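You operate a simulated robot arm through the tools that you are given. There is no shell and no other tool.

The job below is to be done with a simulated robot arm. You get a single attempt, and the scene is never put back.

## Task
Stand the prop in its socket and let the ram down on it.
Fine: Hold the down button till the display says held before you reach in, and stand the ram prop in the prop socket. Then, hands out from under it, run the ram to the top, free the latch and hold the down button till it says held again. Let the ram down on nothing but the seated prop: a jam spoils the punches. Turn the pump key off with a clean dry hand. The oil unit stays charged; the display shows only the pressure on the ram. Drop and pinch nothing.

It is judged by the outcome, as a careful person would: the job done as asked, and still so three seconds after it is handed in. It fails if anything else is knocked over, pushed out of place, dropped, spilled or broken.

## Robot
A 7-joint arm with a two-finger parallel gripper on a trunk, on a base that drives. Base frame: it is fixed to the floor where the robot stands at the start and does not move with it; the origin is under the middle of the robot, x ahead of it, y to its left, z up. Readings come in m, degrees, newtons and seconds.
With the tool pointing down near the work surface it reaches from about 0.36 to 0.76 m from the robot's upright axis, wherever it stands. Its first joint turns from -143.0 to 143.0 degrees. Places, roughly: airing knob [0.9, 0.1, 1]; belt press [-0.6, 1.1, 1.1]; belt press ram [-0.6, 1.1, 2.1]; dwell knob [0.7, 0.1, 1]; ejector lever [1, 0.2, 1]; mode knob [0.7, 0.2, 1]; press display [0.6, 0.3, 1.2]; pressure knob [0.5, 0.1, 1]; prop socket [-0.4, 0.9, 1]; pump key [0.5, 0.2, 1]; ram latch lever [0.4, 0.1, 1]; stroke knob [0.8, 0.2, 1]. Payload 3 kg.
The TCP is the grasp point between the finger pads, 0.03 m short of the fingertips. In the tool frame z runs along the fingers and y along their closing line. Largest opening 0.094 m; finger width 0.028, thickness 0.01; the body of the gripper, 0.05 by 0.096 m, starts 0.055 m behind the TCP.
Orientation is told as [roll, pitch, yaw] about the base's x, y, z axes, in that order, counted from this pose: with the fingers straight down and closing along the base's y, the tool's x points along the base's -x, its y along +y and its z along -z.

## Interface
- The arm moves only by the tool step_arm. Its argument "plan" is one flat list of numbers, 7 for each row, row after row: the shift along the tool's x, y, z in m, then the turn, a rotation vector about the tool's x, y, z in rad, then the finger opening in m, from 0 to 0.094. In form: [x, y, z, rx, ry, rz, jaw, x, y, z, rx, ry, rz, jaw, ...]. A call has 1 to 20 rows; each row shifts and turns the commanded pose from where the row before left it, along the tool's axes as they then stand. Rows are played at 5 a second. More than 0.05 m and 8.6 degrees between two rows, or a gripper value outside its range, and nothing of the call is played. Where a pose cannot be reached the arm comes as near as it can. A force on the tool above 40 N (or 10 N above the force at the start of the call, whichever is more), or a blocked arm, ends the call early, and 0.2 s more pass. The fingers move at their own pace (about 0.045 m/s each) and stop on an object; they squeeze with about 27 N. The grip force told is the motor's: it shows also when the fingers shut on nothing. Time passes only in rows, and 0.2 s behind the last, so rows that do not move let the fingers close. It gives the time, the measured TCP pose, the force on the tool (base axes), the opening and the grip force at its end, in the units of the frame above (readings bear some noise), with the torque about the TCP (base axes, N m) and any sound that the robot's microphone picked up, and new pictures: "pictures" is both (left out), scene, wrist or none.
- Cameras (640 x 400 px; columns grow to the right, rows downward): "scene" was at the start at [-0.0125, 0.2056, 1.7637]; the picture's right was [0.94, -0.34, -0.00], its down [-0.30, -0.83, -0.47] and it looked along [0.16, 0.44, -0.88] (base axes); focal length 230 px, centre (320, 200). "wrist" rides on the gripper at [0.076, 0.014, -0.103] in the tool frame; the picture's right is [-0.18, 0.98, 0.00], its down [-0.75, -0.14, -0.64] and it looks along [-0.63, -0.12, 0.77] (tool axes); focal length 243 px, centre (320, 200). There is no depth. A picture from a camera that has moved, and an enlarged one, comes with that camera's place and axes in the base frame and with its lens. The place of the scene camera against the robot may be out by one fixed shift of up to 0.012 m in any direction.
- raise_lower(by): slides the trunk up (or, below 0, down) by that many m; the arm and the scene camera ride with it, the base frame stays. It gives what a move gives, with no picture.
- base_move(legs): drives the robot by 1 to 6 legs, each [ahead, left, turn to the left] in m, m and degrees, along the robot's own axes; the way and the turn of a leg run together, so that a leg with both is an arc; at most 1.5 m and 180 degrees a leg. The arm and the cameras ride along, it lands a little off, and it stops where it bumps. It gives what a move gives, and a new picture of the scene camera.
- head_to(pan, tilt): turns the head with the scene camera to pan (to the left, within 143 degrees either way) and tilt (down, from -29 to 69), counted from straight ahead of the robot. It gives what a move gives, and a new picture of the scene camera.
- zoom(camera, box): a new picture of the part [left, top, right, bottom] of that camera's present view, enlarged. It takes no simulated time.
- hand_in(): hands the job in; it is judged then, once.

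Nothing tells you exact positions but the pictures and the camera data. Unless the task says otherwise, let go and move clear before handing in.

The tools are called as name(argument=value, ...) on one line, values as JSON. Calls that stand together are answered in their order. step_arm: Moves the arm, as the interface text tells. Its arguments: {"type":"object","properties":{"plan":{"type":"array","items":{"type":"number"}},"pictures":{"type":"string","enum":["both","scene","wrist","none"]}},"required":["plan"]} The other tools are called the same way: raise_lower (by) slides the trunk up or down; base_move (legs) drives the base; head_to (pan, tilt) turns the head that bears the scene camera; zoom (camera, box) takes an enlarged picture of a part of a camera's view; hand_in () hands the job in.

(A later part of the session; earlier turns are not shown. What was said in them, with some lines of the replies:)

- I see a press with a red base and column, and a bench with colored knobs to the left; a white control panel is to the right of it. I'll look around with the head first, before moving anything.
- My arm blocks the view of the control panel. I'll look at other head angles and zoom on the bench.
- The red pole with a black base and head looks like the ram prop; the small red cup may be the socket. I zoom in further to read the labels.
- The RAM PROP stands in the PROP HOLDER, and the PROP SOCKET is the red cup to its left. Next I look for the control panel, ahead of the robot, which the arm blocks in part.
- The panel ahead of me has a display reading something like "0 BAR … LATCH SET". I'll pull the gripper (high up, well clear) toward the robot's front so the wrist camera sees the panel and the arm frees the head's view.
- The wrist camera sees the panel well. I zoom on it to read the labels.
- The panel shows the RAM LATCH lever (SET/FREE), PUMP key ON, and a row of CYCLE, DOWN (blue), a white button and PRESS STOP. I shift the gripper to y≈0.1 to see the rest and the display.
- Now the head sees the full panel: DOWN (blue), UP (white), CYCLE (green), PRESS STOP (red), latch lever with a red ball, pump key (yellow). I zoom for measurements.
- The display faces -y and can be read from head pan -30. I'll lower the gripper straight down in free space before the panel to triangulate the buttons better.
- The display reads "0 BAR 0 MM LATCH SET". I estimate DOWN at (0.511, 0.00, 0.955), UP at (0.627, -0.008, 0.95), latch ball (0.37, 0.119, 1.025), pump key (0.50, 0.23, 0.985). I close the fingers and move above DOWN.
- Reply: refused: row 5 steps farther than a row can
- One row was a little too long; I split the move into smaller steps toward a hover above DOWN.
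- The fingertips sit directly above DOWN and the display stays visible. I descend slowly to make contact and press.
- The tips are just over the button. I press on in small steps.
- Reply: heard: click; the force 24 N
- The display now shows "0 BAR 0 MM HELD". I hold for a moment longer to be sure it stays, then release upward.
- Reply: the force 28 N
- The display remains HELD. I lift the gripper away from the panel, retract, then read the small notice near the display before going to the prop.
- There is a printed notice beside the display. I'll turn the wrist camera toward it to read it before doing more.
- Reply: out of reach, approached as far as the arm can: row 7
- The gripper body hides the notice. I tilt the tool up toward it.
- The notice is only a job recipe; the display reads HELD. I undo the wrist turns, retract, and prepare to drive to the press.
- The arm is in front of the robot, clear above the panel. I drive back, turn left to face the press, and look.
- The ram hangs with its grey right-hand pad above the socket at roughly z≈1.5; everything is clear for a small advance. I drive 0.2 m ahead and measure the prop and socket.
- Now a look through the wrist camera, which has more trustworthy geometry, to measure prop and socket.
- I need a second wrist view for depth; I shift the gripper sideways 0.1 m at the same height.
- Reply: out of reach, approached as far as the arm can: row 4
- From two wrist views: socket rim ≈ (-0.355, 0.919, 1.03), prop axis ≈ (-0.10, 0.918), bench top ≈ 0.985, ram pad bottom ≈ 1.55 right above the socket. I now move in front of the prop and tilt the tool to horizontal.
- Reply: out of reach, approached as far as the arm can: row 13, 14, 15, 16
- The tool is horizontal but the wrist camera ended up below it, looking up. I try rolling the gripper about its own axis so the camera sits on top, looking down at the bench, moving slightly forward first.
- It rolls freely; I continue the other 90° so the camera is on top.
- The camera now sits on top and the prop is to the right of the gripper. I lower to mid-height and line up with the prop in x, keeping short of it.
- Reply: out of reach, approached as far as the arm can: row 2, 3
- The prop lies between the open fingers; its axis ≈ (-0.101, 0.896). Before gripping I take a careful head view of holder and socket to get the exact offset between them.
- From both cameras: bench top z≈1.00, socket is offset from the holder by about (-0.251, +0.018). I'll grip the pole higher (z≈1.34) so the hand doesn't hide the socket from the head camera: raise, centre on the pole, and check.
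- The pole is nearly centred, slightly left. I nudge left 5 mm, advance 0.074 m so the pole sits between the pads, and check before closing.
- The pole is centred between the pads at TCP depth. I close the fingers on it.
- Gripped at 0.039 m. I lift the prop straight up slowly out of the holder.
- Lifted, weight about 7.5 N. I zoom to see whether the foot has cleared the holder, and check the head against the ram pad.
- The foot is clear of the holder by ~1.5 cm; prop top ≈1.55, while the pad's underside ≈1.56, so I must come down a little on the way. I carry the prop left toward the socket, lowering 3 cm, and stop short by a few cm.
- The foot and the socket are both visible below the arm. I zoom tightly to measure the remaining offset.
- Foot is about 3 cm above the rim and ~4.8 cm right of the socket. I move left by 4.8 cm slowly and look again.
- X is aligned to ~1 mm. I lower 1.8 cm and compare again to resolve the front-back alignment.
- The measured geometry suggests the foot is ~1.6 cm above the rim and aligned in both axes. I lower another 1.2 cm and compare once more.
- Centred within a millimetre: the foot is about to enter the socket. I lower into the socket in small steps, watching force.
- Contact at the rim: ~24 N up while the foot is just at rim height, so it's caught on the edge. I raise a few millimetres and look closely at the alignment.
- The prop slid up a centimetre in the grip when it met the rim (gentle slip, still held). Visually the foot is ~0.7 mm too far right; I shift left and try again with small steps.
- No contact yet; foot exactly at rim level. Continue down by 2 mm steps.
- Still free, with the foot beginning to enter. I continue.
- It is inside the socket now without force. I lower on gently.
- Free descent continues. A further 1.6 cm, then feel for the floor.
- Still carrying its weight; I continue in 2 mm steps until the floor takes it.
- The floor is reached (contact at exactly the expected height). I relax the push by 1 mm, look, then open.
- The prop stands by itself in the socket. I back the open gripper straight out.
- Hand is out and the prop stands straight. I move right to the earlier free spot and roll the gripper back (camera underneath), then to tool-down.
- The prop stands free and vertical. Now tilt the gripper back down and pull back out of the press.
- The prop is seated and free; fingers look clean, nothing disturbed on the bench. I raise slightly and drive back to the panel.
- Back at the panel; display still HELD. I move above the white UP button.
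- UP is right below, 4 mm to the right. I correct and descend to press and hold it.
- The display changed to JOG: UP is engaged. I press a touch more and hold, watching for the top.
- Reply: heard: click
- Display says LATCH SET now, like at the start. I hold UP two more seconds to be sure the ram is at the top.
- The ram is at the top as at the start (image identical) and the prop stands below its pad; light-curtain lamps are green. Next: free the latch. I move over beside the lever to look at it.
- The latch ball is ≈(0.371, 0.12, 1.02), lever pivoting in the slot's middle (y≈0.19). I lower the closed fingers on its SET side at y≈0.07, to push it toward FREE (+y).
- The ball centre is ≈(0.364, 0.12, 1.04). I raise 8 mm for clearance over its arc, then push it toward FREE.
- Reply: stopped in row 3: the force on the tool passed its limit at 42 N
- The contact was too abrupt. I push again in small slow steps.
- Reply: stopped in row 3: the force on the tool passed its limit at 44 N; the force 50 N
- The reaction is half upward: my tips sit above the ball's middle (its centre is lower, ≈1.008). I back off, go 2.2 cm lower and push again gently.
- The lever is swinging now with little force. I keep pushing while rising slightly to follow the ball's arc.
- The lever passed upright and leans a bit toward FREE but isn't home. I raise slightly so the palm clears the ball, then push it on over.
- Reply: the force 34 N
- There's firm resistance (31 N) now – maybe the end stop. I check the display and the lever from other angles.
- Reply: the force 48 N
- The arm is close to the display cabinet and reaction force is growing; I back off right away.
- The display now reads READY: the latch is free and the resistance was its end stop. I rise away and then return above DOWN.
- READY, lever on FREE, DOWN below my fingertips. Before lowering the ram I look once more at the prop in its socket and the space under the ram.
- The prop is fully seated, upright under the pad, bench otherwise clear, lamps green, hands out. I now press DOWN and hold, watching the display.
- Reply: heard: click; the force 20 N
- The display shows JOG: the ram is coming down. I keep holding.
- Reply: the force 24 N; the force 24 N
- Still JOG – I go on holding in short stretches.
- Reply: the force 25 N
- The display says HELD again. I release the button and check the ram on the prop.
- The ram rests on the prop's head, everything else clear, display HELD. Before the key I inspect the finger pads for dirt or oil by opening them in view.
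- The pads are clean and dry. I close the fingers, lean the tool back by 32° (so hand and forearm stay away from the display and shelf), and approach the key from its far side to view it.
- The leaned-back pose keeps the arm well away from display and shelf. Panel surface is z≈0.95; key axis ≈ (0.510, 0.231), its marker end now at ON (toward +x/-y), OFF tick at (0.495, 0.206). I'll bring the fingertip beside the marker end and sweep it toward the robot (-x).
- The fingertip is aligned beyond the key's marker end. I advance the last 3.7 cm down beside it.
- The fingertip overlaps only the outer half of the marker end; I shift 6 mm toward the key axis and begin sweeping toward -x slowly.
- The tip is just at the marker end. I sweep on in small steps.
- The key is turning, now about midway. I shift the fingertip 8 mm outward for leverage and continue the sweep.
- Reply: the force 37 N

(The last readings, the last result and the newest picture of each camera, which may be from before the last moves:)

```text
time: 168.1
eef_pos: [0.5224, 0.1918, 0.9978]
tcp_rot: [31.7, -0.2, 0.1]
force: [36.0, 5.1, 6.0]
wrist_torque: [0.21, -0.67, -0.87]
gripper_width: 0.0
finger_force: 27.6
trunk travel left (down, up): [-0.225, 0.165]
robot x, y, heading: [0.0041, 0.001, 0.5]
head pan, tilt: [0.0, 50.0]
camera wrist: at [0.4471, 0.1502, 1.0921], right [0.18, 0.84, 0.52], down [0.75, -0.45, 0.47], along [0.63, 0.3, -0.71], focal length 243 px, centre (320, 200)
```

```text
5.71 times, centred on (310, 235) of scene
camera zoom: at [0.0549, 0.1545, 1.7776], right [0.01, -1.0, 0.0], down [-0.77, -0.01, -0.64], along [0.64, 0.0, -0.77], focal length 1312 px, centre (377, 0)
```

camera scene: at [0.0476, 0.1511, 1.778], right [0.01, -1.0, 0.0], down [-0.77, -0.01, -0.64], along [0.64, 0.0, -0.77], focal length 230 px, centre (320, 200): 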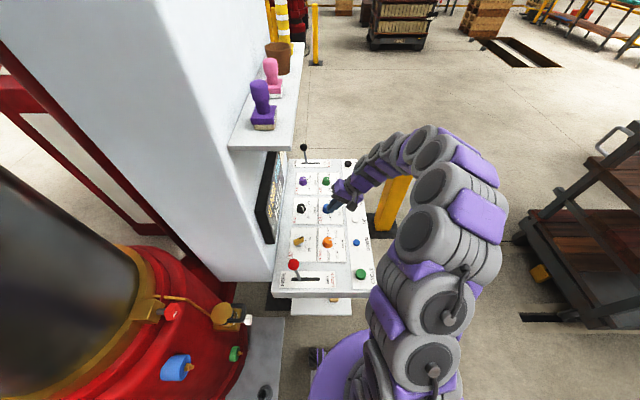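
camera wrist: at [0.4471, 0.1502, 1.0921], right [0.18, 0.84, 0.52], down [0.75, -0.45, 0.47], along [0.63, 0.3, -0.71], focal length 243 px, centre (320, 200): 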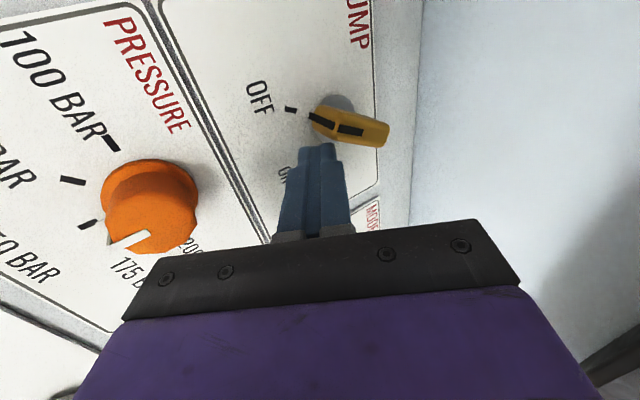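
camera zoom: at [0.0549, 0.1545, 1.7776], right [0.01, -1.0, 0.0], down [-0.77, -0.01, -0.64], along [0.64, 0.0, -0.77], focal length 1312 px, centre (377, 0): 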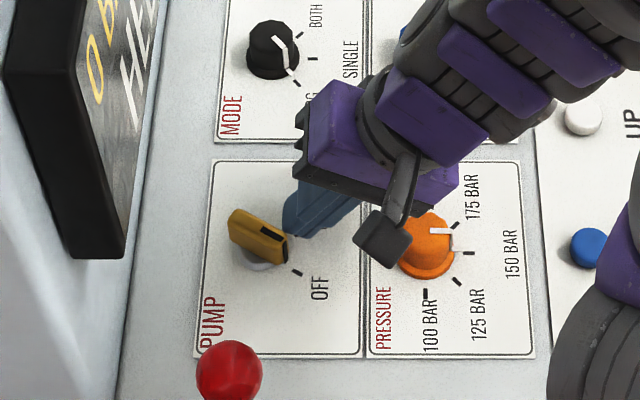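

The key's marker points at the OFF tick with a stop felt (36 N). I back the finger off and verify key and display.

step_arm(plan=[-0.004, 0, 0, 0, 0, 0, 0.0, -0.008, 0, 0, 0, 0, 0, 0.0, -0.01, 0, 0, 0, 0, 0, 0.0, 0, 0, -0.03, 0, 0, 0, 0.0, 0, 0, -0.04, 0, 0, 0, 0.0, 0, 0, -0.04, 0, 0, 0, 0.0, 0, 0, -0.04, 0, 0, 0, 0.0, 0, 0, 0, 0, 0, 0, 0.0], pictures="wrist")

zoom(camera="wrist", box=[200, 0, 440, 200])

zoom(camera="scene", box=[270, 200, 350, 270])

head_to(pan=-30, tilt=45)

zoom(camera="scene", box=[130, 180, 290, 370])

```text
time: 169.9
eef_pos: [0.543, 0.1137, 1.124]
tcp_rot: [31.8, 0.1, 0.5]
force: [-0.5, 0.3, -0.1]
wrist_torque: [-0.01, -0.01, 0.0]
gripper_width: 0.0
finger_force: 27.1
trunk travel left (down, up): [-0.225, 0.165]
robot x, y, heading: [-0.0013, 0.0054, 0.6]
head pan, tilt: [0.0, 50.0]
camera wrist: at [0.4675, 0.0709, 1.2179], right [0.18, 0.84, 0.52], down [0.76, -0.45, 0.47], along [0.63, 0.31, -0.72], focal length 243 px, centre (320, 200)
```

wrist: 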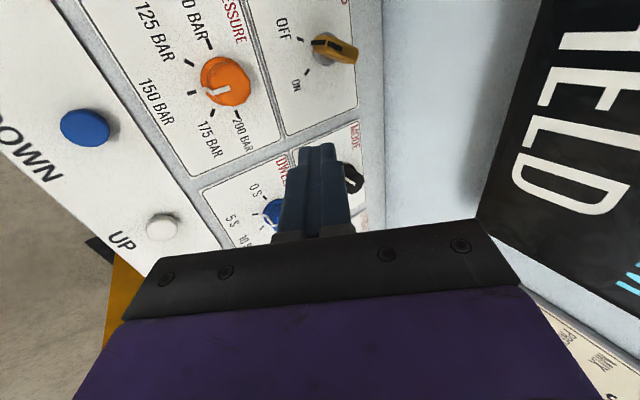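

```text
2.00 times, centred on (320, 100) of wrist
camera zoom: at [0.4675, 0.0709, 1.2179], right [0.18, 0.84, 0.52], down [0.76, -0.45, 0.47], along [0.63, 0.31, -0.72], focal length 485 px, centre (320, 400)
```

zoom: 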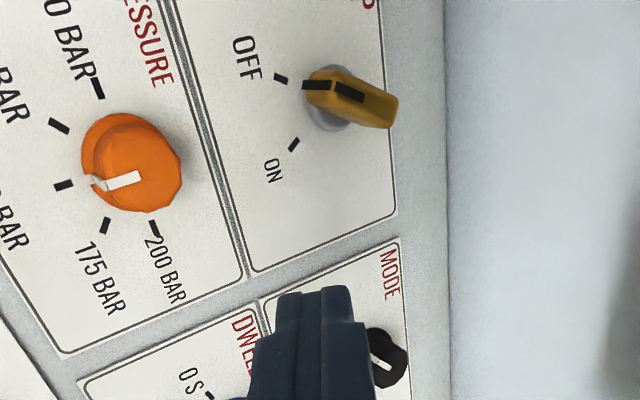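

```text
5.71 times, centred on (310, 235) of scene
camera zoom: at [0.0481, 0.1516, 1.778], right [0.01, -1.0, 0.0], down [-0.77, -0.01, -0.64], along [0.64, 0.0, -0.77], focal length 1312 px, centre (377, 0)
```

zoom: 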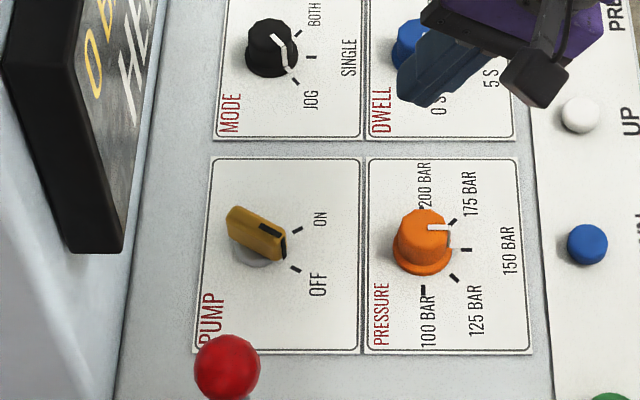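

```text
time: 170.8
eef_pos: [0.5434, 0.1127, 1.1233]
tcp_rot: [31.7, 0.0, 0.4]
force: [-0.6, 0.2, -0.9]
wrist_torque: [0.02, -0.02, 0.01]
gripper_width: 0.0001
finger_force: 27.2
trunk travel left (down, up): [-0.225, 0.165]
robot x, y, heading: [0.0034, 0.004, 0.4]
head pan, tilt: [-30.0, 45.0]
camera scene: at [0.0413, 0.1109, 1.7849], right [-0.49, -0.87, 0.0], down [-0.62, 0.35, -0.71], along [0.61, -0.35, -0.71], focal length 230 px, centre (320, 200)
```

scene: 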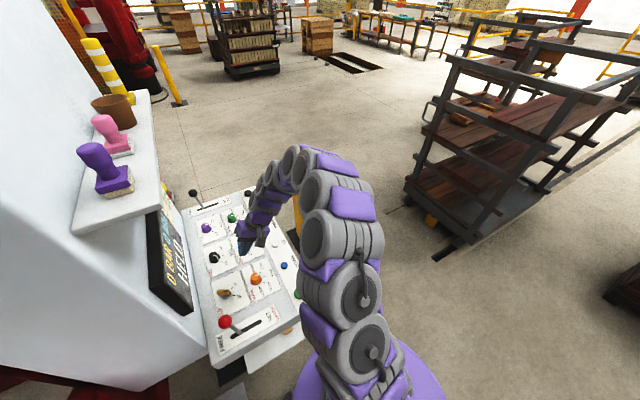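

```text
2.11 times, centred on (210, 275) of scene
camera zoom: at [0.0413, 0.1109, 1.7849], right [-0.49, -0.87, 0.0], down [-0.62, 0.35, -0.71], along [0.61, -0.35, -0.71], focal length 484 px, centre (552, 42)
```

zoom: 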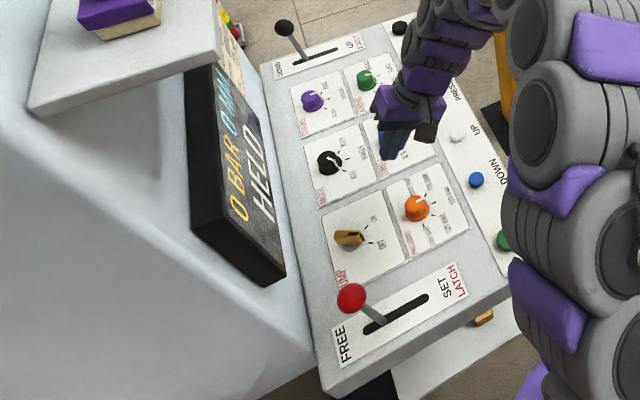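

The key marker is on OFF, latch FREE, display HELD. I retract the arm clear of the panel and take a last look at the press and the surroundings.

step_arm(plan=[0.005, 0.002, -0.033, 0, 0, 0, 0.0, 0.005, 0.002, -0.033, 0, 0, 0, 0.0, 0.005, 0.002, -0.033, 0, 0, 0, 0.0, 0.005, 0.002, -0.033, 0, 0, 0, 0.0, 0.005, 0.002, -0.033, 0, 0, 0, 0.0, 0.005, 0.002, -0.03, 0.14, 0, 0, 0.0, 0, 0, 0, 0.14, 0, 0, 0.0, 0, 0, 0, 0.14, 0, 0, 0.0, 0, 0, 0, 0.14, 0, 0, 0.0, 0.03, 0, 0, 0, 0, 0, 0, 0.03, 0, 0, 0, 0, 0, 0, 0, 0, 0, 0, 0, 0, 0], pictures="none")

head_to(pan=5, tilt=50)

zoom(camera="scene", box=[290, 190, 390, 270])

head_to(pan=100, tilt=30)

zoom(camera="scene", box=[160, 110, 420, 320])

```text
time: 173.4
eef_pos: [0.454, 0.0213, 1.2962]
tcp_rot: [-0.3, 0.1, 0.4]
force: [0.2, -0.3, 0.3]
wrist_torque: [-0.04, 0.02, -0.02]
gripper_width: 0.0003
finger_force: 27.3
trunk travel left (down, up): [-0.225, 0.165]
robot x, y, heading: [0.0027, 0.0075, 0.4]
head pan, tilt: [-30.0, 45.0]
```

```text
time: 174.5
eef_pos: [0.4525, 0.0218, 1.2968]
tcp_rot: [-0.3, -0.1, 0.5]
force: [0.7, -0.9, 0.1]
wrist_torque: [-0.04, 0.02, 0.0]
gripper_width: 0.0
finger_force: 27.4
trunk travel left (down, up): [-0.225, 0.165]
robot x, y, heading: [0.0064, 0.002, 0.4]
head pan, tilt: [5.0, 50.0]
camera scene: at [0.0458, 0.1585, 1.778], right [0.09, -1.0, 0.0], down [-0.76, -0.07, -0.64], along [0.64, 0.06, -0.77], focal length 230 px, centre (320, 200)
```

scene: 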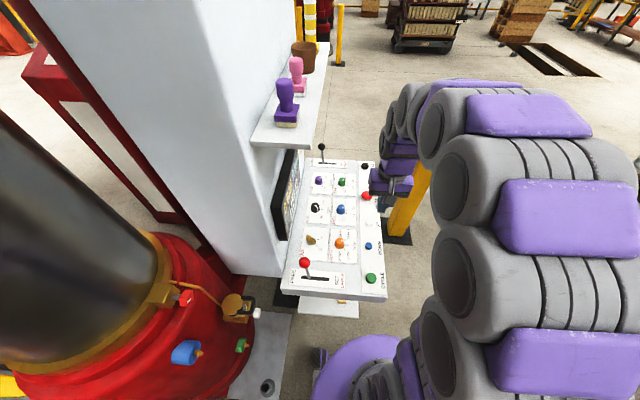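

```text
5.00 times, centred on (340, 230) of scene
camera zoom: at [0.0458, 0.1585, 1.778], right [0.09, -1.0, 0.0], down [-0.76, -0.07, -0.64], along [0.64, 0.06, -0.77], focal length 1148 px, centre (220, 50)
```

zoom: 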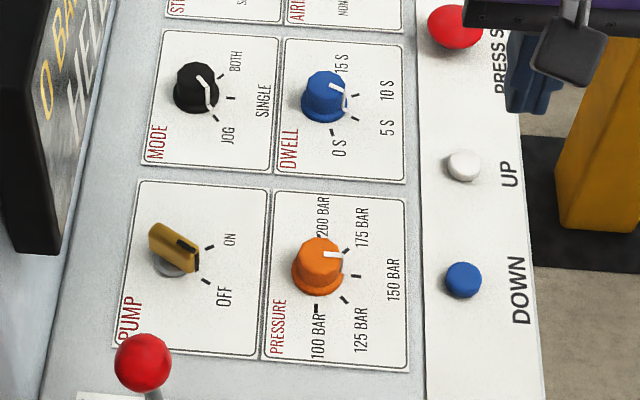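

```text
time: 176.2
eef_pos: [0.4526, 0.0221, 1.2967]
tcp_rot: [-0.3, 0.0, 0.5]
force: [0.3, -0.4, -0.1]
wrist_torque: [0.02, 0.02, 0.01]
gripper_width: 0.0
finger_force: 26.9
trunk travel left (down, up): [-0.225, 0.165]
robot x, y, heading: [0.0029, 0.0042, 0.5]
head pan, tilt: [100.0, 30.0]
camera scene: at [-0.0471, 0.2402, 1.8076], right [0.98, 0.18, 0.0], down [0.09, -0.49, -0.87], along [-0.16, 0.85, -0.5], focal length 230 px, centre (320, 200)
```

scene: 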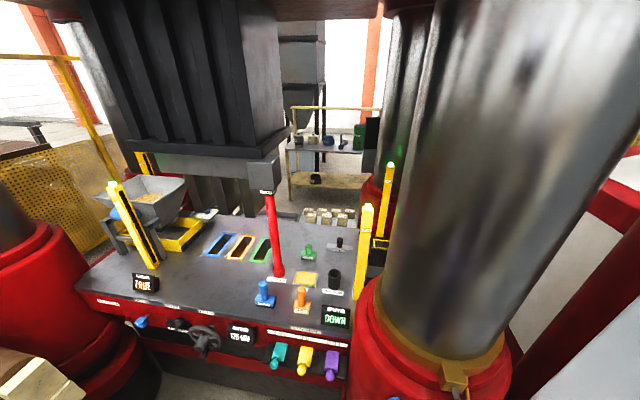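

```text
1.90 times, centred on (290, 215) of scene
camera zoom: at [-0.0471, 0.2402, 1.8076], right [0.98, 0.18, 0.0], down [0.09, -0.49, -0.87], along [-0.16, 0.85, -0.5], focal length 438 px, centre (377, 171)
```

zoom: 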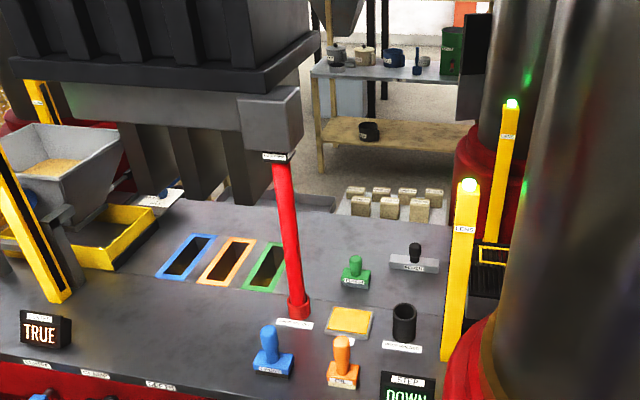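

The ram rests on the seated prop, the latch is on FREE, the display showed HELD, the pump key is on OFF and the arm is clear. Nothing else has been moved, so I hand the job in.

hand_in()

```text
The job is handed in.
```

The job is done and handed in. The ram prop stands in the prop socket, the ram is down on it, and the pump key is off.

- **First hold:** I held the down button until the display said HELD, then moved the prop from its holder to the socket. The foot caught on the socket rim once and the prop slid about a centimetre in the grip. It went in cleanly on the second try and was never dropped.
- **Letting the ram down:** With the arm out from under it, I ran the ram to the top. I pushed the latch lever to FREE, and the display said READY. I then held the down button until it said HELD again, and the last pictures show the ram resting on the prop's head.
- **Pump key:** The finger pads looked clean and dry, so I turned the key from ON to OFF. Its marker points at the OFF tick and it reached a firm stop. The display still said HELD, at 0 bar, after I turned the key.
- **Surroundings:** I saw nothing knocked over, moved or dropped. I pushed up to 48 N against the latch lever at its end stop before backing off; there was no sign of damage.
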